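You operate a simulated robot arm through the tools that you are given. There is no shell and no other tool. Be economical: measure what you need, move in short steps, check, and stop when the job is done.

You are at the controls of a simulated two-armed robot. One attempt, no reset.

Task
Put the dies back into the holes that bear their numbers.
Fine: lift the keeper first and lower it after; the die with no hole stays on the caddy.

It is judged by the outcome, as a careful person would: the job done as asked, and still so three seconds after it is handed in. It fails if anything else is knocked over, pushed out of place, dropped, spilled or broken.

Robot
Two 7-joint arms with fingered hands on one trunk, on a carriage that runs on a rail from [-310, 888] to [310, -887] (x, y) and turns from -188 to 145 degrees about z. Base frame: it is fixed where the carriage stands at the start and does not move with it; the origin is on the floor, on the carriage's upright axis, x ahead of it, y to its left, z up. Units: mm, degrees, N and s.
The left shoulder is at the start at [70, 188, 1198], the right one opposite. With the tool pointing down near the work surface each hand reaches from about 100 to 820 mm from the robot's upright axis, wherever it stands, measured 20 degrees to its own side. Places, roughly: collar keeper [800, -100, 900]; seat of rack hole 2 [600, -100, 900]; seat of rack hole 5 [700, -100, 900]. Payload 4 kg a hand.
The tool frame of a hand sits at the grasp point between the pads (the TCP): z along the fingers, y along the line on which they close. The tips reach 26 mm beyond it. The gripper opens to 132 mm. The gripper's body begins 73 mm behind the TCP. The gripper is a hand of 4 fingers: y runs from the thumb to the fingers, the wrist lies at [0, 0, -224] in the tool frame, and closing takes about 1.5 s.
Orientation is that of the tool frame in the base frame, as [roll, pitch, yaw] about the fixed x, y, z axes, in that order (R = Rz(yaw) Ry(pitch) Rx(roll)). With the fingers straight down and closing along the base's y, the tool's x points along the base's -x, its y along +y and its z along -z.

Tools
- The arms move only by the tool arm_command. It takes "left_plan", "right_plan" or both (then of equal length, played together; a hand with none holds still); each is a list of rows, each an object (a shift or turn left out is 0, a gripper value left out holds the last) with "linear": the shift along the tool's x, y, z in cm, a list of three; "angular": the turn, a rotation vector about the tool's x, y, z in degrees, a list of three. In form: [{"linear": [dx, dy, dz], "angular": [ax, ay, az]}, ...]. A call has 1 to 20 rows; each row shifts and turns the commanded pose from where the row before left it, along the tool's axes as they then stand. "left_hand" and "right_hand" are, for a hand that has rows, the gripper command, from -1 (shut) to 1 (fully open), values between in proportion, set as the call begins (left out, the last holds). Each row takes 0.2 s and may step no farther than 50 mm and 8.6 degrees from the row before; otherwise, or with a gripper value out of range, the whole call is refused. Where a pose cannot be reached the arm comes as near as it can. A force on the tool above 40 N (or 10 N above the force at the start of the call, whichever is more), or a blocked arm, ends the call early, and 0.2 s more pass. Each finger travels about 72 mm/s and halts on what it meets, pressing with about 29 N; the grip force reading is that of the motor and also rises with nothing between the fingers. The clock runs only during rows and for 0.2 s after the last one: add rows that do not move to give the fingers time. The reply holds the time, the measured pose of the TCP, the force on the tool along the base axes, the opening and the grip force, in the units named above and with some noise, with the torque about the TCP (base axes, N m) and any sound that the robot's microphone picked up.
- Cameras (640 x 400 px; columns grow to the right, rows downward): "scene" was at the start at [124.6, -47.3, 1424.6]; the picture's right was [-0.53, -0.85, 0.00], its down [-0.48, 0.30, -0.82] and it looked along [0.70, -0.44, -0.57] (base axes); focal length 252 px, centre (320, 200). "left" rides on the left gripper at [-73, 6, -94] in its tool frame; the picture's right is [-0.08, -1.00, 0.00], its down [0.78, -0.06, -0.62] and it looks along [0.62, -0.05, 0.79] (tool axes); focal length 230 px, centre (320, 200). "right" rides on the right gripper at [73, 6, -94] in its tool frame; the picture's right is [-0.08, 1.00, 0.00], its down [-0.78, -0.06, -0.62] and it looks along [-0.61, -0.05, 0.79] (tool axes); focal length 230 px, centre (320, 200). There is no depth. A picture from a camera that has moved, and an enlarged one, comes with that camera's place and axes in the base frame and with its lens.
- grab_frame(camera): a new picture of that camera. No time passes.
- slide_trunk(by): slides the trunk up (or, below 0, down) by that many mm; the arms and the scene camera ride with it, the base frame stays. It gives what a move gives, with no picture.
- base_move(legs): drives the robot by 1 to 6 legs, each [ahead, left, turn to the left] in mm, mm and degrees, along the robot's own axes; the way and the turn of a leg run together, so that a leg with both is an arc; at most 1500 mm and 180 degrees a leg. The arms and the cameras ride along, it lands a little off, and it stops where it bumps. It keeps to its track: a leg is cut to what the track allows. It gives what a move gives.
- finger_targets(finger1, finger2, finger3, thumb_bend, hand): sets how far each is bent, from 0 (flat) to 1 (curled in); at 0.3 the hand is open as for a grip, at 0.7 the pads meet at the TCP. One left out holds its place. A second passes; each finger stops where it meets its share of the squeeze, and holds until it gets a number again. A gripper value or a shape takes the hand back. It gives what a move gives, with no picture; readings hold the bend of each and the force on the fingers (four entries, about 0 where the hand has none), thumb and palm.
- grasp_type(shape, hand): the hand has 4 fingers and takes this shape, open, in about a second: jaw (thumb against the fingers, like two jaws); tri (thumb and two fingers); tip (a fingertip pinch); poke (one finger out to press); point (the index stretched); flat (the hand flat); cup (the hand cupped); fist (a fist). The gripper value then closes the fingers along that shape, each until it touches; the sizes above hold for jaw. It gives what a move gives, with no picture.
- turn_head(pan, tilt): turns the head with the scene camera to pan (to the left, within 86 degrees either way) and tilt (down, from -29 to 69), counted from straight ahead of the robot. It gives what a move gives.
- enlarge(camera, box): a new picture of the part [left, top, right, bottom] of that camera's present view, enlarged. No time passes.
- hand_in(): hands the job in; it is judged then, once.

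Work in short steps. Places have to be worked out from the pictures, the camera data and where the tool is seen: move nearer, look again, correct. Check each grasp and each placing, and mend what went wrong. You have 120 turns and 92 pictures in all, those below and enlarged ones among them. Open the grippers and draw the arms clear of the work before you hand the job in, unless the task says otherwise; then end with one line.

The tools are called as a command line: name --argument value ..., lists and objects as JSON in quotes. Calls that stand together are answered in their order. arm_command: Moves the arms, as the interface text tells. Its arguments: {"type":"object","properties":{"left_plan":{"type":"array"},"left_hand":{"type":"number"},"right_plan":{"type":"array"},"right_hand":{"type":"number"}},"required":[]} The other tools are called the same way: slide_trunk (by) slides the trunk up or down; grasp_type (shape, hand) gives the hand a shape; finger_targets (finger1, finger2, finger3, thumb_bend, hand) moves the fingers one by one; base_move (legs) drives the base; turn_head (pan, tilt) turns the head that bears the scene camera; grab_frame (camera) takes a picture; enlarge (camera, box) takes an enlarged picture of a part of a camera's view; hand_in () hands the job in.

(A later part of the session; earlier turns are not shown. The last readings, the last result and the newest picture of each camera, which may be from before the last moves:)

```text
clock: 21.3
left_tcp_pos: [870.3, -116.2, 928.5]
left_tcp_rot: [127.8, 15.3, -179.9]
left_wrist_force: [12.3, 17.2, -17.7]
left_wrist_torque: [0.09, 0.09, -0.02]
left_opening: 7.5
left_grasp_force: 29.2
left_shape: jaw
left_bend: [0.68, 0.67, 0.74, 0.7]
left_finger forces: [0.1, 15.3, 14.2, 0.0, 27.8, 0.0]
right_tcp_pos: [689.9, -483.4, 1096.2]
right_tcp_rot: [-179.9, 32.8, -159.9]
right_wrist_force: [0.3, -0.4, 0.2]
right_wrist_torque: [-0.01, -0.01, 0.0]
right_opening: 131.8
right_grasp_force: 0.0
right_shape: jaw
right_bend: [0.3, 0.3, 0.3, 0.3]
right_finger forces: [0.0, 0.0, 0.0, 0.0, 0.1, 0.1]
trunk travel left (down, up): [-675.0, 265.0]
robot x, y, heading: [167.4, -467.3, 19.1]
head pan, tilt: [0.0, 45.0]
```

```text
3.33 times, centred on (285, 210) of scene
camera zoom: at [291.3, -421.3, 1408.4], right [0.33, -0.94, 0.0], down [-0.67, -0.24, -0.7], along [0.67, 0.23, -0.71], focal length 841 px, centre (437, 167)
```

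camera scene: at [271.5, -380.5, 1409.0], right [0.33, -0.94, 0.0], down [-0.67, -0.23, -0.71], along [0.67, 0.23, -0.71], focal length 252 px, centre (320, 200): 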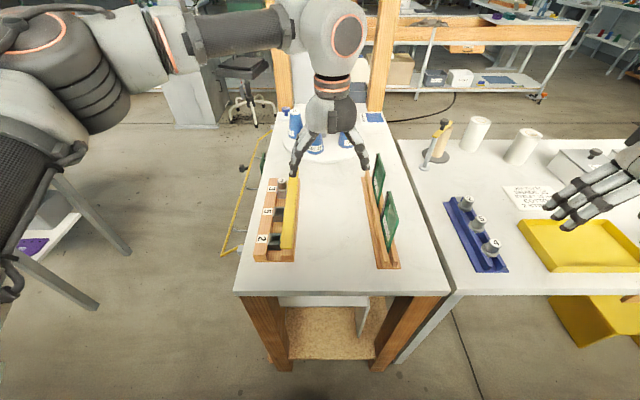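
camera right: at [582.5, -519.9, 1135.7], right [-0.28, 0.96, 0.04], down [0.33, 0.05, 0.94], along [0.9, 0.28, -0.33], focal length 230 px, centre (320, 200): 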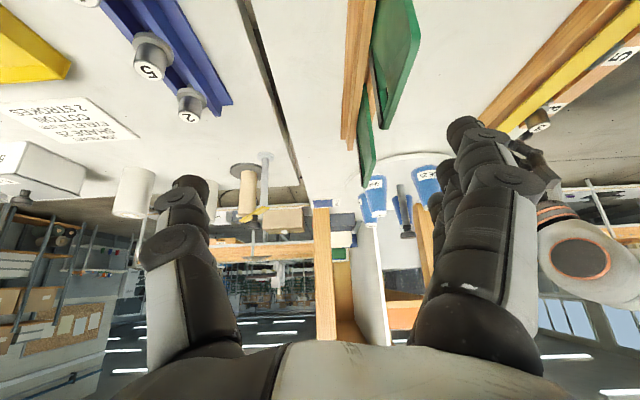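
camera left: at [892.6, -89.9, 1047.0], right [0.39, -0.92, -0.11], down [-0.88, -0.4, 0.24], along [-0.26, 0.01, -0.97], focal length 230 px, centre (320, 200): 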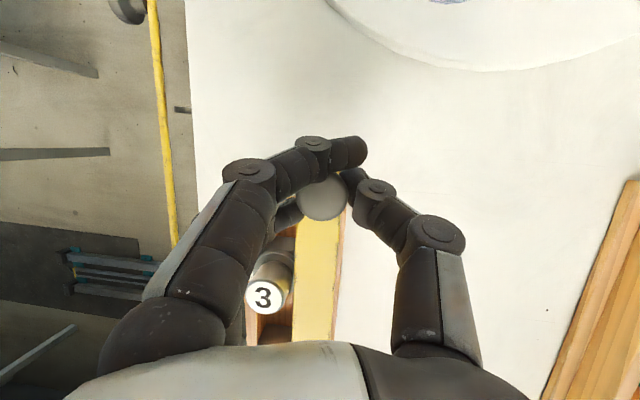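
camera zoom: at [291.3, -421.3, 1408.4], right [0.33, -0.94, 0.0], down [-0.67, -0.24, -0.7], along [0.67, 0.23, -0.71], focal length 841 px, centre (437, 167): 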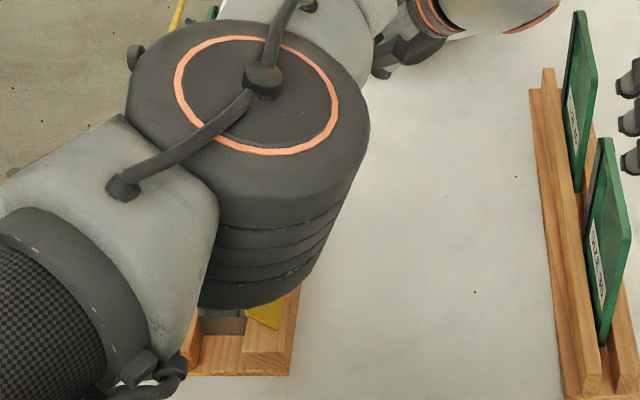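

The bar is at about 50° and the arc fits a pivot near v=-383, z=890. I continue with two and a half more steps, watching the force and elbow.

arm_command --left_plan '[{"linear": [-0.08, -0.53, -0.18], "angular": [-7.6, 0, 3.4]}, {"linear": [-0.1, -0.53, -0.24], "angular": [-7.6, 0, 3.4]}, {}]'

grab_frame --camera "scene"

grab_frame --camera "left"

```text
clock: 21.5
left_tcp_pos: [868.7, -114.1, 928.3]
left_tcp_rot: [126.3, 15.0, 179.4]
left_wrist_force: [22.4, 19.0, -20.3]
left_wrist_torque: [0.0, -0.05, -0.14]
left_opening: 8.2
left_grasp_force: 29.2
left_shape: jaw
left_bend: [0.68, 0.67, 0.74, 0.7]
left_finger forces: [0.1, 17.2, 10.9, 0.1, 29.7, 0.0]
left hand out of reach, approached as far as the arm can: row 1
right_tcp_pos: [690.3, -484.6, 1096.0]
right_tcp_rot: [180.0, 32.7, -160.0]
right_wrist_force: [-0.1, -0.4, 0.1]
right_wrist_torque: [-0.02, -0.02, 0.0]
right_opening: 131.8
right_grasp_force: 0.2
right_shape: jaw
right_bend: [0.3, 0.3, 0.3, 0.3]
right_finger forces: [0.0, 0.0, 0.0, 0.0, 0.0, 0.1]
trunk travel left (down, up): [-675.0, 265.0]
robot x, y, heading: [161.2, -467.6, 19.5]
head pan, tilt: [0.0, 45.0]
stopped in row 1 (left hand): the force on the tool passed its limit at 47 N (the readings are from after the stop); the commanded pose is now the measured one
```

```text
57 pictures are left
camera scene: at [293.6, -423.0, 1408.2], right [0.33, -0.94, 0.0], down [-0.67, -0.23, -0.7], along [0.66, 0.23, -0.71], focal length 252 px, centre (320, 200)
```

scene: 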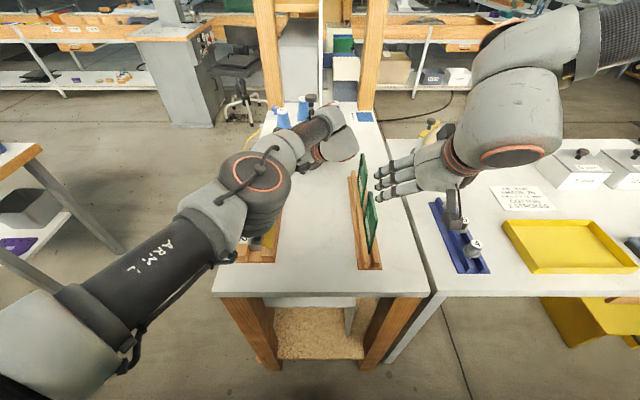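

```text
56 pictures are left
camera left: at [923.1, -186.2, 1005.4], right [0.28, -0.59, -0.76], down [-0.85, -0.53, 0.1], along [-0.46, 0.61, -0.65], focal length 230 px, centre (320, 200)
```

left: 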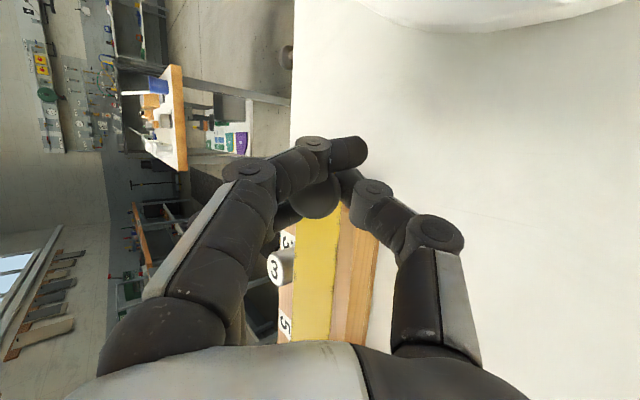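

The left arm is at its reach limit with the bar about 48° open. I open the fingers a little to see whether the bar stays up by friction.

arm_command --left_hand -0.3 --left_plan '[{}, {}, {}, {}]'

grab_frame --camera "left"

```text
clock: 22.5
left_tcp_pos: [862.6, -120.2, 935.2]
left_tcp_rot: [125.9, 15.4, 179.3]
left_wrist_force: [0.0, 0.7, -0.5]
left_wrist_torque: [0.0, -0.03, 0.0]
left_opening: 45.7
left_grasp_force: 0.1
left_shape: jaw
left_bend: [0.73, 0.74, 0.74, 0.7]
left_finger forces: [0.0, 0.0, 0.0, 0.0, 0.1, 0.0]
right_tcp_pos: [683.5, -488.7, 1098.7]
right_tcp_rot: [180.0, 33.1, -160.0]
right_wrist_force: [0.0, -0.3, -0.1]
right_wrist_torque: [0.01, 0.0, -0.01]
right_opening: 132.1
right_grasp_force: 0.1
right_shape: jaw
right_bend: [0.3, 0.3, 0.3, 0.3]
right_finger forces: [0.0, 0.0, 0.0, 0.0, 0.0, 0.1]
trunk travel left (down, up): [-675.0, 265.0]
robot x, y, heading: [164.1, -472.7, 19.4]
head pan, tilt: [0.0, 45.0]
```

```text
55 pictures are left
camera left: at [918.0, -192.1, 1012.1], right [0.28, -0.59, -0.76], down [-0.85, -0.52, 0.09], along [-0.45, 0.61, -0.65], focal length 230 px, centre (320, 200)
```

left: 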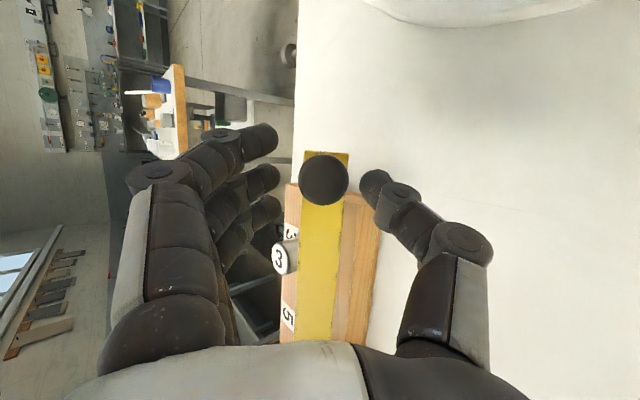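

With the fingers open the knob stayed in place, so the hinge seems to hold by friction. I withdraw the hand along its axis and check from the scene camera.

arm_command --left_hand 0.2 --left_plan '[{"linear": [0, 0, -3]}, {"linear": [0, 0, -4]}, {"linear": [0, 0, -4], "angular": [7.6, 0, -3.4]}, {"linear": [0, 0, -4], "angular": [7.6, 0, -3.4]}, {"linear": [0, 0, -2], "angular": [7.6, 0, -3.4]}, {"angular": [7.6, 0, -3.4]}, {"angular": [7.6, 0, -3.4]}, {"angular": [7.6, 0, -3.4]}, {}]'

grab_frame --camera "scene"

```text
clock: 24.5
left_tcp_pos: [834.5, -250.1, 1036.4]
left_tcp_rot: [178.8, 24.6, -161.9]
left_wrist_force: [0.7, 0.0, 0.2]
left_wrist_torque: [0.02, 0.01, -0.01]
left_opening: 78.8
left_grasp_force: 0.1
left_shape: jaw
left_bend: [0.71, 0.71, 0.71, 0.71]
left_finger forces: [0.1, 0.1, 0.0, 0.1, 0.0, 0.1]
right_tcp_pos: [686.4, -488.2, 1099.3]
right_tcp_rot: [-180.0, 32.9, -160.1]
right_wrist_force: [0.0, 0.5, 0.1]
right_wrist_torque: [-0.01, -0.01, 0.01]
right_opening: 132.2
right_grasp_force: 0.0
right_shape: jaw
right_bend: [0.3, 0.3, 0.3, 0.3]
right_finger forces: [0.1, 0.0, 0.0, 0.0, 0.0, 0.0]
trunk travel left (down, up): [-675.0, 265.0]
robot x, y, heading: [164.6, -471.5, 19.0]
head pan, tilt: [0.0, 45.0]
```

```text
54 pictures are left
camera scene: at [287.9, -427.4, 1409.0], right [0.33, -0.94, 0.0], down [-0.67, -0.23, -0.71], along [0.67, 0.23, -0.71], focal length 252 px, centre (320, 200)
```

scene: 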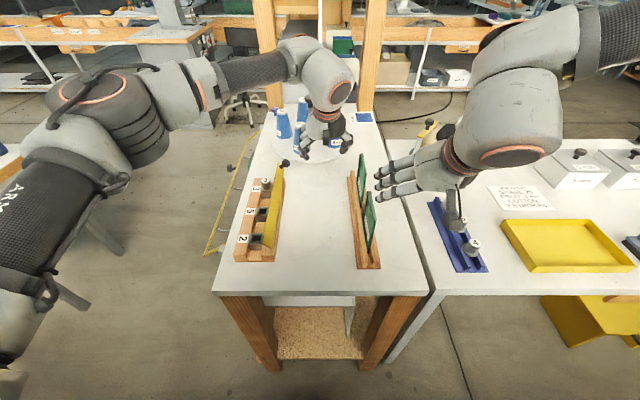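

enlarge --camera "scene" --box '[230, 150, 300, 270]'

```text
3.33 times, centred on (265, 210) of scene
camera zoom: at [287.9, -427.4, 1409.0], right [0.33, -0.94, 0.0], down [-0.67, -0.23, -0.71], along [0.67, 0.23, -0.71], focal length 841 px, centre (503, 167)
```

zoom: 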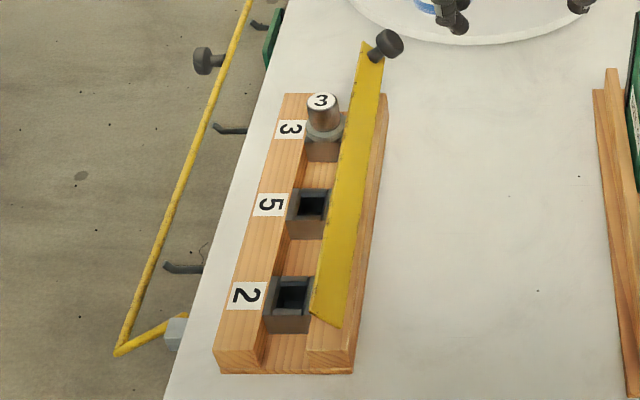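

The bar holds at about 50°. Now I close the left fingers, put them on the left (under) side of the bar's far end beyond the rack, and push it over to the right.

arm_command --left_hand -1 --left_plan '[{"linear": [-1.0, 3.7, 1.26]}, {"linear": [-1.0, 3.7, 1.26]}, {"linear": [-1.0, 3.7, 1.26]}, {"linear": [-1.0, 3.7, 1.26]}, {"linear": [-1.0, 3.8, 1.26]}, {}, {}, {}]'

grab_frame --camera "left"

```text
clock: 26.3
left_tcp_pos: [842.9, -50.6, 1009.1]
left_tcp_rot: [178.5, 24.6, -162.0]
left_wrist_force: [0.2, -0.6, 0.9]
left_wrist_torque: [-0.03, 0.0, -0.02]
left_opening: 0.0
left_grasp_force: 28.5
left_shape: jaw
left_bend: [0.68, 0.57, 0.68, 0.67]
left_finger forces: [0.0, 0.1, 0.0, 0.0, 0.0, 0.0]
right_tcp_pos: [684.8, -487.7, 1097.5]
right_tcp_rot: [180.0, 32.9, -160.0]
right_wrist_force: [0.3, -0.3, 0.4]
right_wrist_torque: [-0.03, -0.02, 0.01]
right_opening: 132.1
right_grasp_force: 0.1
right_shape: jaw
right_bend: [0.3, 0.3, 0.3, 0.3]
right_finger forces: [0.0, 0.0, 0.0, 0.1, 0.0, 0.0]
trunk travel left (down, up): [-675.0, 265.0]
robot x, y, heading: [162.3, -470.0, 19.4]
head pan, tilt: [0.0, 45.0]
```

```text
52 pictures are left
camera left: at [867.7, -38.9, 1124.8], right [0.39, -0.92, 0.01], down [-0.9, -0.37, 0.23], along [-0.21, -0.1, -0.97], focal length 230 px, centre (320, 200)
```

left: 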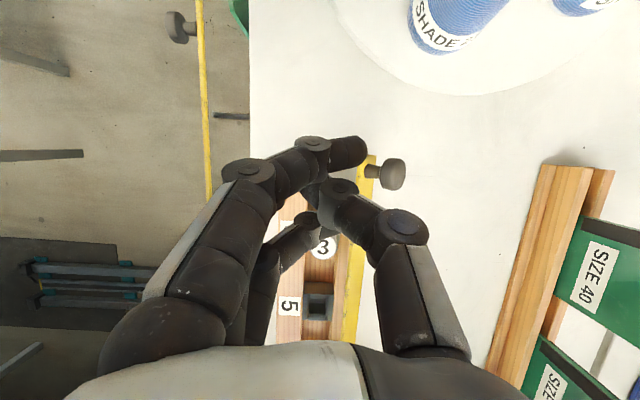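

The closed hand is above and left of the bar end. I lower it to z≈918, beside the tilted bar.

arm_command --left_plan '[{"linear": [1.9, 0, 4.1]}, {"linear": [1.9, 0, 4.1]}, {}]'

enlarge --camera "scene" --box '[230, 110, 320, 270]'

grab_frame --camera "left"

```text
clock: 27.1
left_tcp_pos: [841.0, -49.7, 917.5]
left_tcp_rot: [178.7, 24.8, -161.9]
left_wrist_force: [0.5, 0.2, -0.4]
left_wrist_torque: [0.04, -0.03, -0.02]
left_opening: 0.0
left_grasp_force: 28.8
left_shape: jaw
left_bend: [0.68, 0.57, 0.68, 0.67]
left_finger forces: [0.1, 0.0, 0.0, 0.1, 0.0, 0.1]
right_tcp_pos: [685.0, -488.2, 1098.8]
right_tcp_rot: [-180.0, 33.0, -160.0]
right_wrist_force: [0.4, -0.5, 0.2]
right_wrist_torque: [0.01, -0.03, 0.04]
right_opening: 131.8
right_grasp_force: 0.0
right_shape: jaw
right_bend: [0.3, 0.3, 0.3, 0.3]
right_finger forces: [0.1, 0.1, 0.1, 0.1, 0.0, 0.0]
trunk travel left (down, up): [-675.0, 265.0]
robot x, y, heading: [168.0, -470.6, 19.2]
head pan, tilt: [0.0, 45.0]
```

```text
2.50 times, centred on (275, 190) of scene
camera zoom: at [287.1, -427.2, 1409.1], right [0.33, -0.94, 0.0], down [-0.67, -0.23, -0.71], along [0.67, 0.23, -0.71], focal length 631 px, centre (432, 225)
```

zoom: 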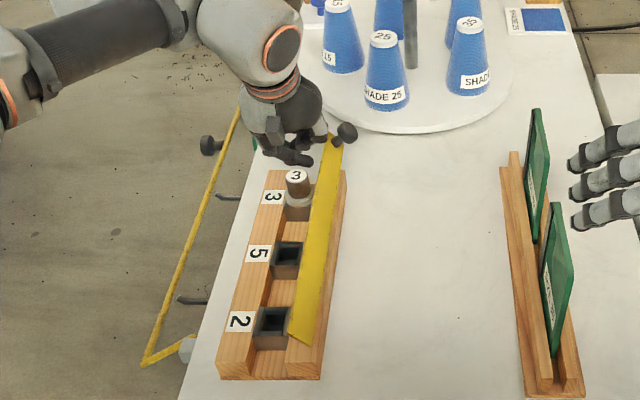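

```text
50 pictures are left
camera left: at [867.2, -37.6, 1033.5], right [0.39, -0.92, 0.01], down [-0.9, -0.37, 0.23], along [-0.21, -0.1, -0.97], focal length 230 px, centre (320, 200)
```

left: 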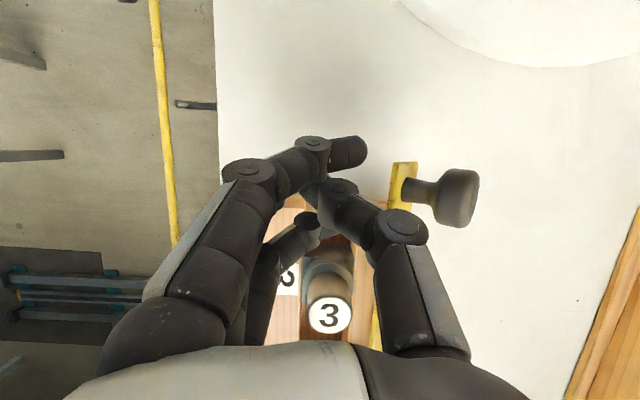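

The fingers sit just left of the bar end, clear of die 3. I push toward -v in small steps.

arm_command --left_plan '[{"linear": [0, -1, 0]}, {"linear": [0, -1, 0]}, {"linear": [0, -1, 0]}, {"linear": [0, -1, 0]}, {}]'

enlarge --camera "scene" --box '[230, 110, 320, 270]'

```text
clock: 28.3
left_tcp_pos: [851.5, -84.7, 918.7]
left_tcp_rot: [178.8, 24.8, -161.8]
left_wrist_force: [-6.0, 18.4, 30.9]
left_wrist_torque: [-0.85, -0.03, -0.18]
left_opening: 0.1
left_grasp_force: 29.1
left_shape: jaw
left_bend: [0.68, 0.55, 0.69, 0.69]
left_finger forces: [0.0, 0.1, 2.5, 0.0, 33.6, 0.0]
right_tcp_pos: [680.3, -487.0, 1101.2]
right_tcp_rot: [-179.9, 33.1, -159.7]
right_wrist_force: [0.5, 0.3, -0.5]
right_wrist_torque: [0.02, 0.0, 0.02]
right_opening: 131.9
right_grasp_force: 0.1
right_shape: jaw
right_bend: [0.3, 0.3, 0.3, 0.3]
right_finger forces: [0.1, 0.0, 0.0, 0.1, 0.0, 0.1]
trunk travel left (down, up): [-675.0, 265.0]
robot x, y, heading: [164.9, -470.4, 19.2]
head pan, tilt: [0.0, 45.0]
```

```text
2.50 times, centred on (275, 190) of scene
camera zoom: at [282.0, -425.1, 1409.6], right [0.33, -0.94, 0.0], down [-0.66, -0.23, -0.71], along [0.67, 0.23, -0.7], focal length 631 px, centre (432, 225)
```

zoom: 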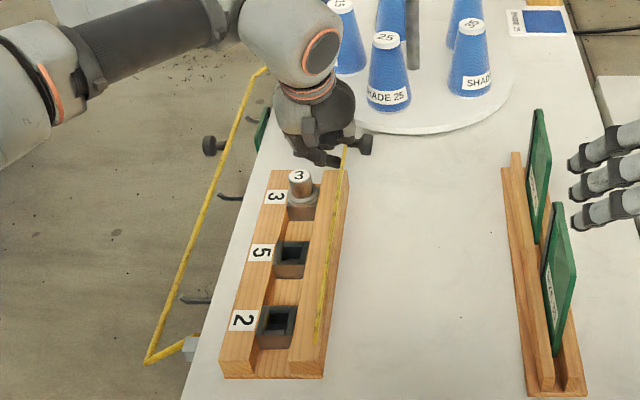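

The bar is nearly upright now. I push another 15 mm or so, to or just past vertical.

arm_command --left_plan '[{"linear": [0, -0.7, -0.1]}, {"linear": [0, -0.7, -0.1]}, {"linear": [0, -0.5, 0]}, {}]'

enlarge --camera "scene" --box '[230, 110, 320, 270]'

```text
clock: 28.9
left_tcp_pos: [853.8, -85.6, 918.1]
left_tcp_rot: [178.1, 24.9, -161.3]
left_wrist_force: [-13.2, 15.7, 17.9]
left_wrist_torque: [-0.44, 0.03, -0.3]
left_opening: 0.0
left_grasp_force: 29.0
left_shape: jaw
left_bend: [0.68, 0.54, 0.68, 0.71]
left_finger forces: [0.0, 0.1, 3.6, 0.1, 22.7, 0.0]
right_tcp_pos: [684.1, -484.8, 1100.1]
right_tcp_rot: [180.0, 33.2, -159.8]
right_wrist_force: [0.2, -0.2, 0.1]
right_wrist_torque: [0.03, -0.02, 0.02]
right_opening: 131.7
right_grasp_force: 0.1
right_shape: jaw
right_bend: [0.3, 0.3, 0.3, 0.3]
right_finger forces: [0.1, 0.0, 0.1, 0.1, 0.0, 0.0]
trunk travel left (down, up): [-675.0, 265.0]
robot x, y, heading: [161.7, -469.9, 19.5]
head pan, tilt: [0.0, 45.0]
stopped in row 2 (left hand): the force on the tool passed its limit at 50 N (the readings are from after the stop); the commanded pose is now the measured one
```

```text
2.50 times, centred on (275, 190) of scene
camera zoom: at [284.3, -425.9, 1409.0], right [0.33, -0.94, 0.0], down [-0.67, -0.23, -0.71], along [0.67, 0.24, -0.71], focal length 631 px, centre (432, 225)
```

zoom: 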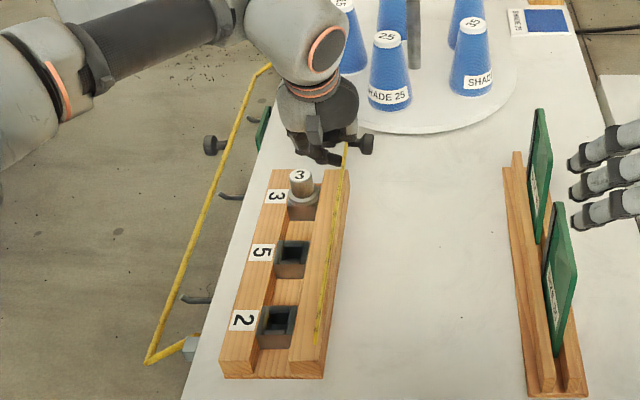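

The bar reached its stop at about 80° and stands clear of all the holes. I back the left hand off (+v), lift it, and park it up and back.

arm_command --left_plan '[{"linear": [0, 2, 0]}, {"linear": [0, 1.5, 0]}, {"linear": [0, 0, -4.5]}, {"linear": [0, 0, -4.5]}, {"linear": [0, 0, -4.5], "angular": [0, 8.3, 0]}, {"linear": [0, 0, -4.5], "angular": [0, 8.3, 0]}, {"linear": [4, 0, -2], "angular": [0, 8.2, 0]}, {"linear": [4.9, 0, 0]}, {"linear": [4.9, 0, 0]}, {"linear": [4.9, 0, 0]}, {}]'

enlarge --camera "scene" --box '[230, 110, 320, 270]'

```text
clock: 31.3
left_tcp_pos: [600.9, -143.4, 1095.6]
left_tcp_rot: [178.4, -0.2, -160.8]
left_wrist_force: [-0.1, -0.9, 0.1]
left_wrist_torque: [-0.01, -0.03, 0.0]
left_opening: 0.0
left_grasp_force: 29.0
left_shape: jaw
left_bend: [0.68, 0.54, 0.68, 0.72]
left_finger forces: [0.0, 0.0, 0.0, 0.1, 0.0, 0.0]
right_tcp_pos: [687.1, -487.8, 1097.9]
right_tcp_rot: [180.0, 32.9, -159.9]
right_wrist_force: [0.5, -0.3, -0.5]
right_wrist_torque: [0.04, -0.02, 0.02]
right_opening: 132.0
right_grasp_force: 0.1
right_shape: jaw
right_bend: [0.3, 0.3, 0.3, 0.3]
right_finger forces: [0.0, 0.0, 0.0, 0.1, 0.1, 0.1]
trunk travel left (down, up): [-675.0, 265.0]
robot x, y, heading: [164.2, -470.4, 19.3]
head pan, tilt: [0.0, 45.0]
```

```text
2.50 times, centred on (275, 190) of scene
camera zoom: at [288.2, -426.1, 1408.9], right [0.33, -0.94, 0.0], down [-0.67, -0.23, -0.71], along [0.67, 0.23, -0.71], focal length 631 px, centre (432, 225)
```

zoom: 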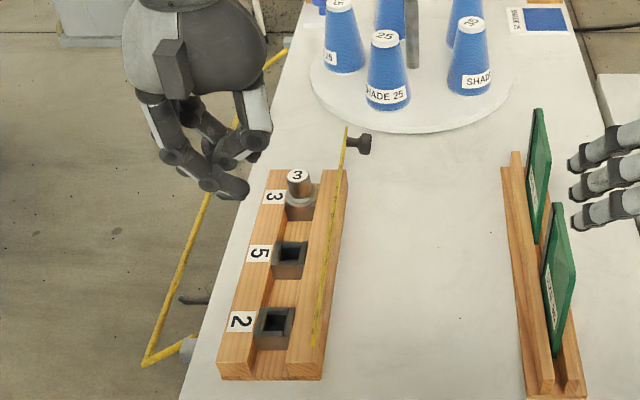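

The keeper stays open. Next I bring the right hand upright over the caddy near die 2 (u≈637, v≈-876), turning it 90° so the fingers close along the caddy line.

arm_command --right_plan '[{"linear": [0, -4.5, -1], "angular": [0, 8.4, 0]}, {"linear": [0, -4.5, 0], "angular": [0, 8.4, 0]}, {"linear": [0, -4.5, 0], "angular": [0, 8.2, 0]}, {"linear": [0, -4.5, 0], "angular": [0, 8, 0]}, {"linear": [-4.5, 0, 0], "angular": [0, 0, 8.5]}, {"angular": [0, 0, 8.5]}, {"angular": [0, 0, 8.5]}, {"angular": [0, 0, 8.5]}, {"angular": [0, 0, 8.5]}, {"angular": [0, 0, 8.5]}, {"angular": [0, 0, 8.5]}, {"angular": [0, 0, 8.5]}, {"angular": [0, 0, 8.5]}, {"angular": [0, 0, 8.5]}, {"angular": [0, 0, 5]}, {}]'

grab_frame --camera "right"

```text
clock: 34.7
left_tcp_pos: [600.8, -142.2, 1096.6]
left_tcp_rot: [178.5, -0.1, -160.9]
left_wrist_force: [-0.4, -0.5, 0.3]
left_wrist_torque: [-0.01, 0.02, -0.01]
left_opening: 0.1
left_grasp_force: 29.1
left_shape: jaw
left_bend: [0.68, 0.54, 0.68, 0.73]
left_finger forces: [0.1, 0.0, 0.0, 0.1, 0.0, 0.1]
right_tcp_pos: [815.3, -714.6, 1106.8]
right_tcp_rot: [-180.0, -0.7, 110.7]
right_wrist_force: [0.1, -0.2, 0.5]
right_wrist_torque: [-0.03, 0.01, 0.03]
right_opening: 132.0
right_grasp_force: 0.1
right_shape: jaw
right_bend: [0.3, 0.3, 0.3, 0.3]
right_finger forces: [0.0, 0.0, 0.1, 0.0, 0.0, 0.1]
right hand out of reach, approached as far as the arm can: row 13, 14, 15
trunk travel left (down, up): [-675.0, 265.0]
robot x, y, heading: [164.2, -470.0, 19.3]
head pan, tilt: [0.0, 45.0]
```

```text
46 pictures are left
camera right: at [794.0, -646.1, 1200.5], right [0.96, 0.28, 0.0], down [0.22, -0.76, 0.61], along [0.17, -0.58, -0.8], focal length 230 px, centre (320, 200)
```

right: 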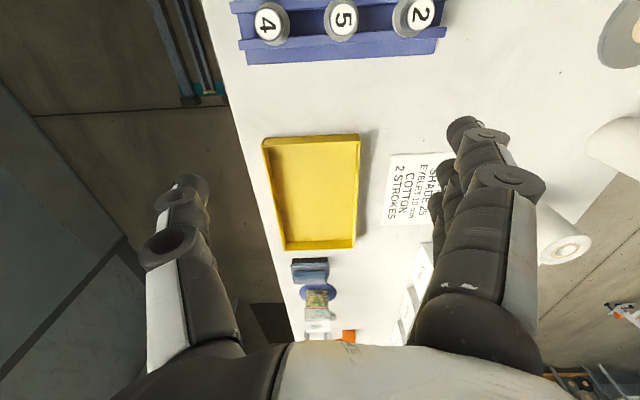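

The wrist stops about 1.5° short of the turn, which is fine. From this view die 2 is at about u=637, v=-870. I move above it with a ~65 mm opening and come down part way.

arm_command --right_hand 0.0 --right_plan '[{"linear": [2.43, 3.4, 0]}, {"linear": [2.43, 3.4, 0]}, {"linear": [2.43, 3.4, 0]}, {"linear": [0, 0, 4.5]}, {"linear": [0, 0, 4.5]}, {}, {}]'

grab_frame --camera "right"

```text
clock: 36.3
left_tcp_pos: [601.5, -142.6, 1097.2]
left_tcp_rot: [178.4, -0.1, -161.0]
left_wrist_force: [-0.2, -1.0, -1.1]
left_wrist_torque: [0.02, 0.01, -0.02]
left_opening: 0.0
left_grasp_force: 29.5
left_shape: jaw
left_bend: [0.68, 0.54, 0.68, 0.73]
left_finger forces: [0.0, 0.0, 0.0, 0.0, 0.0, 0.0]
right_tcp_pos: [911.4, -681.3, 1015.4]
right_tcp_rot: [-179.9, -0.1, 110.4]
right_wrist_force: [-0.2, 0.0, 0.0]
right_wrist_torque: [0.02, -0.01, -0.01]
right_opening: 66.5
right_grasp_force: 0.0
right_shape: jaw
right_bend: [0.73, 0.73, 0.73, 0.7]
right_finger forces: [0.0, 0.0, 0.1, 0.0, 0.1, 0.0]
right hand out of reach, approached as far as the arm can: row 1, 2, 3
trunk travel left (down, up): [-675.0, 265.0]
robot x, y, heading: [163.6, -469.7, 19.3]
head pan, tilt: [0.0, 45.0]
```

```text
45 pictures are left
camera right: at [891.8, -610.9, 1108.4], right [0.96, 0.27, 0.0], down [0.22, -0.76, 0.61], along [0.17, -0.59, -0.79], focal length 230 px, centre (320, 200)
```

right: 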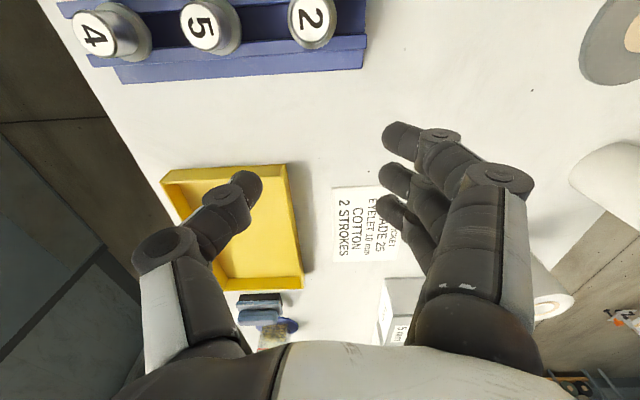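

The +v motion stalls because the wrist yaw is at its limit. Turning the robot back to heading 0 relieves the wrist by about 19° and puts the caddy at a comfortable angle, so I raise the hand and turn.

arm_command --right_plan '[{"linear": [0, 0, -4.5]}, {"linear": [0, 0, -4.5]}, {}]'

base_move --legs '[[0, 0, -19.3]]'

grab_frame --camera "right"

```text
clock: 37.1
left_tcp_pos: [601.5, -142.0, 1096.7]
left_tcp_rot: [178.5, -0.2, -160.9]
left_wrist_force: [-0.1, 0.6, 1.0]
left_wrist_torque: [0.03, 0.0, -0.02]
left_opening: 0.0
left_grasp_force: 28.9
left_shape: jaw
left_bend: [0.68, 0.54, 0.68, 0.73]
left_finger forces: [0.0, 0.0, 0.0, 0.1, 0.1, 0.0]
right_tcp_pos: [915.8, -682.3, 1105.3]
right_tcp_rot: [-179.8, -0.3, 110.4]
right_wrist_force: [0.1, 1.4, -0.8]
right_wrist_torque: [0.02, 0.05, -0.01]
right_opening: 66.4
right_grasp_force: 0.1
right_shape: jaw
right_bend: [0.73, 0.73, 0.73, 0.7]
right_finger forces: [0.1, 0.0, 0.0, 0.0, 0.1, 0.1]
trunk travel left (down, up): [-675.0, 265.0]
robot x, y, heading: [164.2, -468.1, 19.4]
head pan, tilt: [0.0, 45.0]
```

```text
clock: 38.5
left_tcp_pos: [686.0, -307.6, 1096.7]
left_tcp_rot: [178.5, 0.0, 179.7]
left_wrist_force: [-1.2, 0.0, 0.0]
left_wrist_torque: [0.0, -0.02, 0.01]
left_opening: 0.1
left_grasp_force: 29.1
left_shape: jaw
left_bend: [0.68, 0.54, 0.68, 0.73]
left_finger forces: [0.1, 0.0, 0.0, 0.0, 0.1, 0.0]
right_tcp_pos: [801.0, -918.1, 1106.0]
right_tcp_rot: [-179.9, -0.1, 90.9]
right_wrist_force: [-0.8, 0.0, -0.2]
right_wrist_torque: [0.01, 0.02, 0.0]
right_opening: 66.8
right_grasp_force: 0.0
right_shape: jaw
right_bend: [0.73, 0.73, 0.73, 0.7]
right_finger forces: [0.0, 0.1, 0.0, 0.1, 0.0, 0.0]
trunk travel left (down, up): [-675.0, 265.0]
robot x, y, heading: [162.6, -470.9, -0.1]
head pan, tilt: [0.0, 45.0]
```

```text
44 pictures are left
camera right: at [804.9, -846.4, 1199.5], right [1.0, -0.06, 0.0], down [-0.05, -0.79, 0.61], along [-0.04, -0.61, -0.79], focal length 230 px, centre (320, 200)
```

right: 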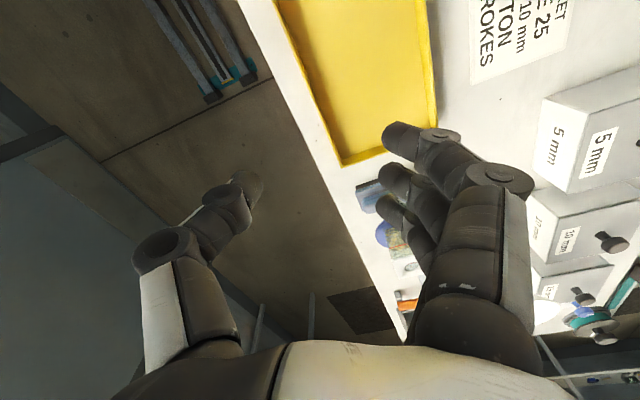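

I move over die 2 (base frame ≈ (888, -612)) and turn the hand to line up with the caddy.

arm_command --right_plan '[{"linear": [4.37, 1.3, 0]}, {"linear": [4.37, 1.3, 0]}, {"linear": [4.37, 1.3, 0]}, {"linear": [4.37, 1.3, 0]}, {"linear": [4.37, 1.3, 0]}, {"linear": [4.37, 1.2, 0]}, {"linear": [4.37, 1.2, 0]}, {"angular": [0, 0, -6.1]}, {"angular": [0, 0, -6.1]}, {"angular": [0, 0, -6.1]}, {"linear": [0, 0, 4.5]}, {"linear": [0, 0, 4.5]}, {}]'

grab_frame --camera "right"

```text
clock: 41.3
left_tcp_pos: [684.5, -306.3, 1097.2]
left_tcp_rot: [178.5, -0.1, 179.7]
left_wrist_force: [0.3, 0.3, -0.2]
left_wrist_torque: [0.03, 0.01, 0.02]
left_opening: 0.0
left_grasp_force: 28.7
left_shape: jaw
left_bend: [0.68, 0.54, 0.68, 0.73]
left_finger forces: [0.0, 0.0, 0.0, 0.0, 0.0, 0.1]
right_tcp_pos: [864.0, -913.9, 1015.5]
right_tcp_rot: [179.7, -0.2, 109.3]
right_wrist_force: [-0.2, 0.0, 0.4]
right_wrist_torque: [0.0, 0.0, 0.0]
right_opening: 66.4
right_grasp_force: 0.2
right_shape: jaw
right_bend: [0.73, 0.73, 0.73, 0.7]
right_finger forces: [0.0, 0.0, 0.0, 0.0, 0.0, 0.0]
right hand out of reach, approached as far as the arm can: row 1, 2, 3, 4, 5, 6, 7, 12
trunk travel left (down, up): [-675.0, 265.0]
robot x, y, heading: [164.5, -468.2, -0.2]
head pan, tilt: [0.0, 45.0]
```

```text
43 pictures are left
camera right: at [845.2, -844.0, 1109.3], right [0.97, 0.26, 0.0], down [0.2, -0.76, 0.61], along [0.16, -0.59, -0.79], focal length 230 px, centre (320, 200)
```

right: 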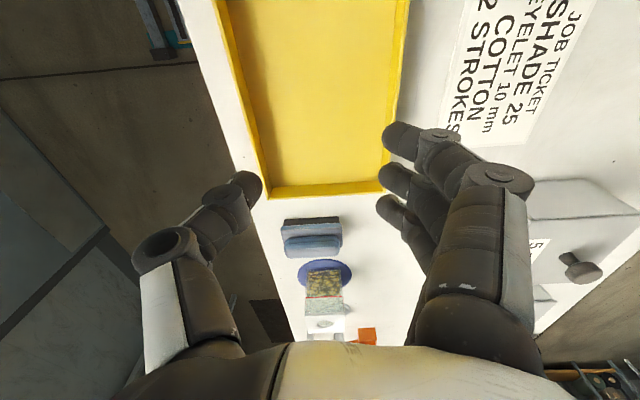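

The sideways rows stalled before the yaw was relieved. With the yaw now at 109°, I try the leftward move again.

arm_command --right_plan '[{"linear": [4.5, 0, -1]}, {"linear": [4.5, 0, -1]}, {"linear": [4.5, 0, -1]}, {}]'

```text
clock: 42.3
left_tcp_pos: [685.1, -307.1, 1097.2]
left_tcp_rot: [178.4, -0.1, 179.6]
left_wrist_force: [0.7, 0.4, 0.0]
left_wrist_torque: [-0.01, -0.03, 0.02]
left_opening: 0.0
left_grasp_force: 28.8
left_shape: jaw
left_bend: [0.68, 0.54, 0.68, 0.73]
left_finger forces: [0.0, 0.1, 0.0, 0.0, 0.0, 0.1]
right_tcp_pos: [824.6, -811.6, 1042.7]
right_tcp_rot: [179.9, -0.6, 109.5]
right_wrist_force: [0.9, 0.6, -0.1]
right_wrist_torque: [0.0, 0.0, 0.0]
right_opening: 66.3
right_grasp_force: 0.1
right_shape: jaw
right_bend: [0.73, 0.73, 0.73, 0.7]
right_finger forces: [0.0, 0.1, 0.1, 0.0, 0.0, 0.1]
right hand out of reach, approached as far as the arm can: row 3
trunk travel left (down, up): [-675.0, 265.0]
robot x, y, heading: [162.1, -466.5, -0.2]
head pan, tilt: [0.0, 45.0]
```

This yaw direction keeps hitting the wrist limit. I go back to the neutral hand yaw, closing across the caddy line. There the single thumb will be on the keeper side at the rack, and the clearance is enough with a modest opening.

arm_command --right_plan '[{"linear": [0, 0, -3], "angular": [0, 0, -8.15]}, {"linear": [0, 0, -2], "angular": [0, 0, -8.15]}, {"angular": [0, 0, -8.15]}, {"angular": [0, 0, -8.15]}, {"angular": [0, 0, -8.15]}, {"angular": [0, 0, -8.15]}, {"angular": [0, 0, -8.15]}, {"angular": [0, 0, -8.15]}, {"angular": [0, 0, -8.15]}, {"angular": [0, 0, -8.15]}, {"angular": [0, 0, -8.15]}, {}]'

```text
clock: 44.9
left_tcp_pos: [685.4, -308.2, 1096.2]
left_tcp_rot: [178.4, 0.0, 179.7]
left_wrist_force: [-0.3, -0.1, -0.1]
left_wrist_torque: [-0.01, 0.03, 0.03]
left_opening: 0.0
left_grasp_force: 29.2
left_shape: jaw
left_bend: [0.68, 0.54, 0.68, 0.73]
left_finger forces: [0.0, 0.0, 0.0, 0.1, 0.0, 0.1]
right_tcp_pos: [824.3, -811.0, 1093.3]
right_tcp_rot: [179.7, 0.0, -161.0]
right_wrist_force: [0.7, -1.0, 0.1]
right_wrist_torque: [-0.03, -0.03, 0.02]
right_opening: 66.6
right_grasp_force: 0.1
right_shape: jaw
right_bend: [0.73, 0.73, 0.73, 0.7]
right_finger forces: [0.0, 0.0, 0.1, 0.0, 0.0, 0.0]
trunk travel left (down, up): [-675.0, 265.0]
robot x, y, heading: [161.6, -470.0, 0.1]
head pan, tilt: [0.0, 45.0]
```

I move above die 2 (u=637, v=-870) and partway down.

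arm_command --right_plan '[{"linear": [-2.5, 3.34, 0]}, {"linear": [-2.5, 3.34, 0]}, {"linear": [-2.5, 3.34, 0]}, {"linear": [-2.5, 3.34, 0]}, {"linear": [-2.5, 3.34, 0]}, {"linear": [0, 0, 4.2]}, {"linear": [0, 0, 4.2]}, {}]'

grab_frame --camera "right"

```text
clock: 46.7
left_tcp_pos: [684.8, -307.5, 1097.9]
left_tcp_rot: [178.4, -0.1, 179.5]
left_wrist_force: [0.2, 0.4, -0.3]
left_wrist_torque: [-0.04, -0.01, 0.03]
left_opening: 0.0
left_grasp_force: 28.7
left_shape: jaw
left_bend: [0.68, 0.54, 0.68, 0.73]
left_finger forces: [0.0, 0.0, 0.1, 0.0, 0.0, 0.1]
right_tcp_pos: [781.3, -699.5, 1012.2]
right_tcp_rot: [179.7, 0.1, -161.1]
right_wrist_force: [-1.1, 1.1, 0.6]
right_wrist_torque: [-0.01, -0.02, -0.01]
right_opening: 66.7
right_grasp_force: 0.1
right_shape: jaw
right_bend: [0.73, 0.73, 0.73, 0.7]
right_finger forces: [0.1, 0.1, 0.1, 0.0, 0.0, 0.0]
right hand out of reach, approached as far as the arm can: row 2, 3, 4, 5, 7
trunk travel left (down, up): [-675.0, 265.0]
robot x, y, heading: [164.5, -469.8, 0.0]
head pan, tilt: [0.0, 45.0]
```

```text
42 pictures are left
camera right: at [709.6, -718.4, 1106.1], right [-0.25, 0.97, 0.01], down [0.76, 0.19, 0.62], along [0.6, 0.16, -0.79], focal length 230 px, centre (320, 200)
```

right: 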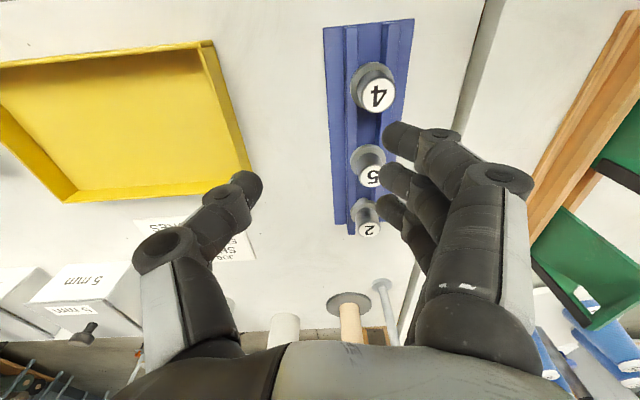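

The IK stalls again because of the outward yaw. I restore heading 19.2° with the hand yaw neutral to the robot, and put the base so the caddy is about 10–15° to the right. I raise the hand first.

arm_command --right_plan '[{"linear": [0, 0, -4.5]}, {"linear": [0, 0, -4.5]}, {}]'

base_move --legs '[[0, 0, 19.2], [0, -190, 0]]'

arm_command --right_plan '[{"angular": [0, 0, 6.4]}, {"angular": [0, 0, 6.4]}, {"angular": [0, 0, 6.4]}, {}]'

grab_frame --camera "right"

```text
clock: 47.5
left_tcp_pos: [685.6, -308.6, 1097.8]
left_tcp_rot: [178.4, -0.2, 179.6]
left_wrist_force: [0.0, 0.1, 0.7]
left_wrist_torque: [0.04, 0.0, 0.01]
left_opening: 0.0
left_grasp_force: 28.4
left_shape: jaw
left_bend: [0.68, 0.54, 0.68, 0.73]
left_finger forces: [0.1, 0.0, 0.0, 0.0, 0.0, 0.1]
right_tcp_pos: [781.5, -700.8, 1101.5]
right_tcp_rot: [179.8, 0.0, -161.1]
right_wrist_force: [-0.2, 0.8, -0.1]
right_wrist_torque: [0.04, -0.01, -0.01]
right_opening: 66.8
right_grasp_force: 0.1
right_shape: jaw
right_bend: [0.73, 0.73, 0.73, 0.7]
right_finger forces: [0.1, 0.1, 0.1, 0.0, 0.1, 0.0]
trunk travel left (down, up): [-675.0, 265.0]
robot x, y, heading: [164.9, -471.7, -0.2]
head pan, tilt: [0.0, 45.0]
```

```text
clock: 50.2
left_tcp_pos: [661.4, -318.4, 1097.4]
left_tcp_rot: [178.5, 0.0, -160.7]
left_wrist_force: [0.7, 0.1, -0.2]
left_wrist_torque: [-0.02, -0.01, 0.0]
left_opening: 0.1
left_grasp_force: 29.4
left_shape: jaw
left_bend: [0.68, 0.54, 0.68, 0.73]
left_finger forces: [0.0, 0.0, 0.1, 0.0, 0.0, 0.1]
right_tcp_pos: [884.9, -655.1, 1103.0]
right_tcp_rot: [179.8, 0.1, -141.2]
right_wrist_force: [-0.2, 0.0, 0.3]
right_wrist_torque: [-0.02, -0.01, 0.0]
right_opening: 66.6
right_grasp_force: 0.1
right_shape: jaw
right_bend: [0.73, 0.73, 0.73, 0.7]
right_finger forces: [0.1, 0.0, 0.1, 0.1, 0.0, 0.1]
trunk travel left (down, up): [-675.0, 265.0]
robot x, y, heading: [226.2, -650.4, 19.6]
head pan, tilt: [0.0, 45.0]
```

```text
clock: 51.2
left_tcp_pos: [662.0, -319.0, 1095.8]
left_tcp_rot: [178.5, -0.1, -160.6]
left_wrist_force: [0.6, -0.8, -0.5]
left_wrist_torque: [0.02, -0.04, 0.02]
left_opening: 0.0
left_grasp_force: 29.1
left_shape: jaw
left_bend: [0.68, 0.54, 0.68, 0.73]
left_finger forces: [0.0, 0.1, 0.1, 0.0, 0.0, 0.1]
right_tcp_pos: [884.9, -656.0, 1100.7]
right_tcp_rot: [179.8, -0.1, -160.6]
right_wrist_force: [-0.6, -0.4, 0.0]
right_wrist_torque: [-0.03, -0.02, 0.01]
right_opening: 66.7
right_grasp_force: 0.1
right_shape: jaw
right_bend: [0.73, 0.73, 0.73, 0.7]
right_finger forces: [0.0, 0.0, 0.1, 0.1, 0.0, 0.0]
trunk travel left (down, up): [-675.0, 265.0]
robot x, y, heading: [225.7, -645.0, 19.5]
head pan, tilt: [0.0, 45.0]
```

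```text
41 pictures are left
camera right: at [814.0, -675.4, 1195.4], right [-0.26, 0.97, 0.0], down [0.76, 0.2, 0.62], along [0.59, 0.16, -0.79], focal length 230 px, centre (320, 200)
```

right: 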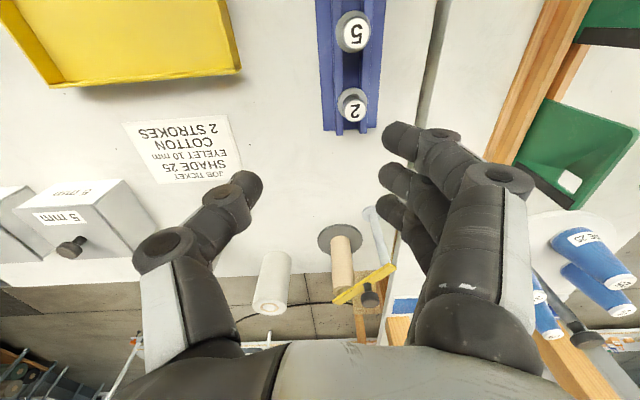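

The right hand is free again. Die 2 is at (u 635, v -869.5), so I move over it and down to z≈950 for a check.

arm_command --right_plan '[{"linear": [-1.5, 4.1, 0]}, {"linear": [0, 0, 4.9]}, {"linear": [0, 0, 4.9]}, {"linear": [0, 0, 4.9]}, {}]'

grab_frame --camera "right"

```text
clock: 52.4
left_tcp_pos: [661.7, -319.5, 1097.0]
left_tcp_rot: [178.4, -0.2, -160.6]
left_wrist_force: [0.7, 0.1, -0.5]
left_wrist_torque: [0.01, -0.02, -0.03]
left_opening: 0.1
left_grasp_force: 28.7
left_shape: jaw
left_bend: [0.68, 0.54, 0.68, 0.73]
left_finger forces: [0.0, 0.0, 0.0, 0.1, 0.1, 0.0]
right_tcp_pos: [861.9, -660.7, 962.2]
right_tcp_rot: [179.5, 0.0, -160.5]
right_wrist_force: [0.0, 0.2, -0.5]
right_wrist_torque: [0.02, 0.0, 0.02]
right_opening: 66.6
right_grasp_force: 0.1
right_shape: jaw
right_bend: [0.73, 0.73, 0.73, 0.7]
right_finger forces: [0.0, 0.0, 0.0, 0.0, 0.0, 0.1]
right hand out of reach, approached as far as the arm can: row 1, 3, 4
trunk travel left (down, up): [-675.0, 265.0]
robot x, y, heading: [226.2, -646.2, 19.8]
head pan, tilt: [0.0, 45.0]
```

```text
40 pictures are left
camera right: at [789.8, -680.2, 1056.2], right [-0.26, 0.97, 0.01], down [0.76, 0.2, 0.62], along [0.59, 0.16, -0.79], focal length 230 px, centre (320, 200)
```

right: 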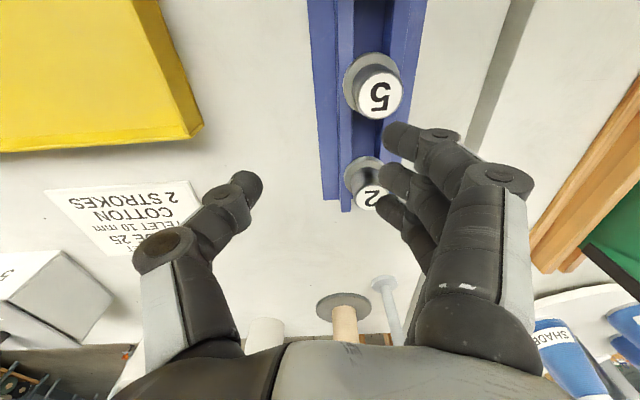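

The right arm stalls again, though it's well inside its reach. I look at the arm's posture with the scene camera.

turn_head --pan -25 --tilt 40

grab_frame --camera "scene"

```text
clock: 53.2
left_tcp_pos: [661.5, -319.9, 1097.2]
left_tcp_rot: [178.4, -0.1, -160.6]
left_wrist_force: [-0.1, 0.4, 0.3]
left_wrist_torque: [0.0, 0.03, -0.01]
left_opening: 0.1
left_grasp_force: 28.8
left_shape: jaw
left_bend: [0.68, 0.54, 0.68, 0.73]
left_finger forces: [0.1, 0.0, 0.0, 0.1, 0.1, 0.0]
right_tcp_pos: [860.7, -660.1, 963.8]
right_tcp_rot: [179.7, 0.1, -160.5]
right_wrist_force: [-0.8, -0.6, -0.1]
right_wrist_torque: [-0.01, 0.01, -0.03]
right_opening: 66.4
right_grasp_force: 0.1
right_shape: jaw
right_bend: [0.73, 0.73, 0.73, 0.7]
right_finger forces: [0.0, 0.0, 0.0, 0.0, 0.0, 0.1]
trunk travel left (down, up): [-675.0, 265.0]
robot x, y, heading: [227.1, -646.3, 19.7]
head pan, tilt: [-25.0, 40.0]
```

```text
39 pictures are left
camera scene: at [357.5, -638.8, 1416.2], right [-0.09, -1.0, 0.0], down [-0.64, 0.06, -0.77], along [0.76, -0.07, -0.64], focal length 252 px, centre (320, 200)
```

scene: 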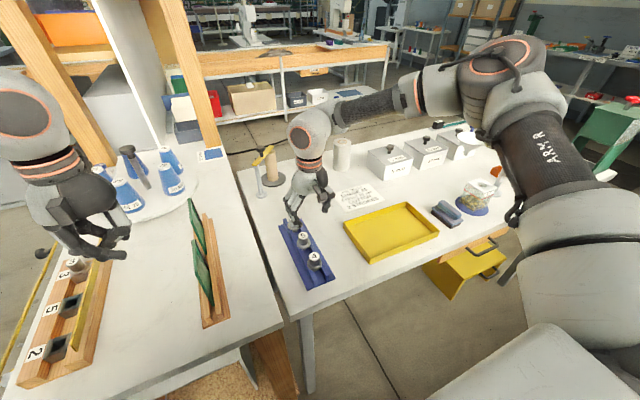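

The right elbow is locked outward and can't bring that hand left of its shoulder line. The left arm crosses the middle freely, so I'll use it for the dies. I tuck the right arm up and back, then drive right so the caddy is in front of the left hand.

arm_command --right_hand 0.0 --right_plan '[{"linear": [0, 0, -4.9]}, {"linear": [0, 0, -4.9]}, {"linear": [0, 0, -4.9]}, {"linear": [4.9, 0, 0]}, {"linear": [4.9, 0, 0]}, {"linear": [4.9, 0, 0]}, {"linear": [3, 0, -3]}, {}]'

base_move --legs '[[0, -200, 0]]'

turn_head --pan 0 --tilt 45

grab_frame --camera "scene"

```text
clock: 55.0
left_tcp_pos: [662.9, -318.0, 1096.8]
left_tcp_rot: [178.4, -0.2, -160.8]
left_wrist_force: [0.8, 0.2, -0.7]
left_wrist_torque: [0.0, 0.02, -0.02]
left_opening: 0.1
left_grasp_force: 28.9
left_shape: jaw
left_bend: [0.68, 0.54, 0.68, 0.73]
left_finger forces: [0.0, 0.1, 0.1, 0.0, 0.0, 0.0]
right_tcp_pos: [696.6, -717.2, 1139.7]
right_tcp_rot: [179.7, -0.2, -160.5]
right_wrist_force: [0.9, -0.3, 0.3]
right_wrist_torque: [-0.03, 0.01, 0.02]
right_opening: 66.8
right_grasp_force: 0.1
right_shape: jaw
right_bend: [0.73, 0.73, 0.73, 0.7]
right_finger forces: [0.1, 0.0, 0.0, 0.1, 0.1, 0.0]
trunk travel left (down, up): [-675.0, 265.0]
robot x, y, heading: [228.7, -649.0, 19.7]
head pan, tilt: [-25.0, 40.0]
```

```text
clock: 56.6
left_tcp_pos: [726.5, -504.8, 1097.6]
left_tcp_rot: [178.5, -0.2, -160.6]
left_wrist_force: [0.6, 0.4, 0.1]
left_wrist_torque: [0.01, -0.01, 0.01]
left_opening: 0.2
left_grasp_force: 29.3
left_shape: jaw
left_bend: [0.68, 0.54, 0.68, 0.73]
left_finger forces: [0.0, 0.0, 0.0, 0.0, 0.0, 0.0]
right_tcp_pos: [760.8, -902.9, 1139.5]
right_tcp_rot: [179.8, -0.1, -160.6]
right_wrist_force: [-0.1, 0.4, 0.1]
right_wrist_torque: [-0.01, 0.02, 0.0]
right_opening: 66.6
right_grasp_force: 0.1
right_shape: jaw
right_bend: [0.73, 0.73, 0.73, 0.7]
right_finger forces: [0.0, 0.0, 0.1, 0.1, 0.1, 0.0]
trunk travel left (down, up): [-675.0, 265.0]
robot x, y, heading: [290.8, -830.3, 19.5]
head pan, tilt: [-25.0, 40.0]
```

```text
clock: 57.5
left_tcp_pos: [726.4, -504.6, 1098.1]
left_tcp_rot: [178.4, -0.1, -160.6]
left_wrist_force: [0.3, 0.9, -0.5]
left_wrist_torque: [-0.02, 0.0, 0.01]
left_opening: 0.2
left_grasp_force: 28.7
left_shape: jaw
left_bend: [0.68, 0.54, 0.68, 0.73]
left_finger forces: [0.0, 0.0, 0.2, 0.0, 0.0, 0.1]
right_tcp_pos: [761.7, -903.2, 1140.3]
right_tcp_rot: [179.8, -0.1, -160.5]
right_wrist_force: [0.7, -0.3, 0.0]
right_wrist_torque: [0.01, -0.01, 0.0]
right_opening: 66.6
right_grasp_force: 0.1
right_shape: jaw
right_bend: [0.73, 0.73, 0.73, 0.7]
right_finger forces: [0.0, 0.1, 0.0, 0.0, 0.0, 0.1]
trunk travel left (down, up): [-675.0, 265.0]
robot x, y, heading: [290.0, -834.9, 19.5]
head pan, tilt: [0.0, 45.0]
```

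```text
38 pictures are left
camera scene: at [414.4, -789.7, 1409.0], right [0.33, -0.94, 0.0], down [-0.67, -0.24, -0.71], along [0.67, 0.24, -0.71], focal length 252 px, centre (320, 200)
```

scene: 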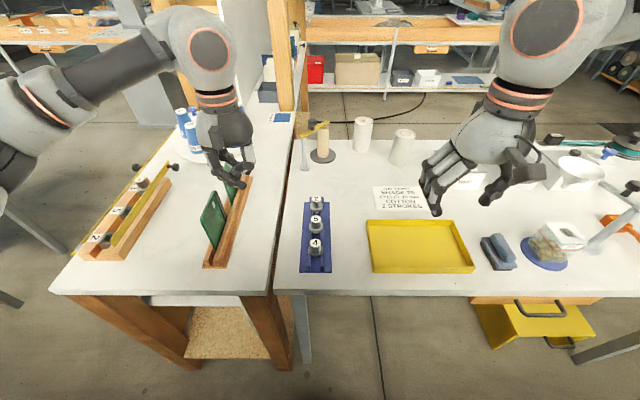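

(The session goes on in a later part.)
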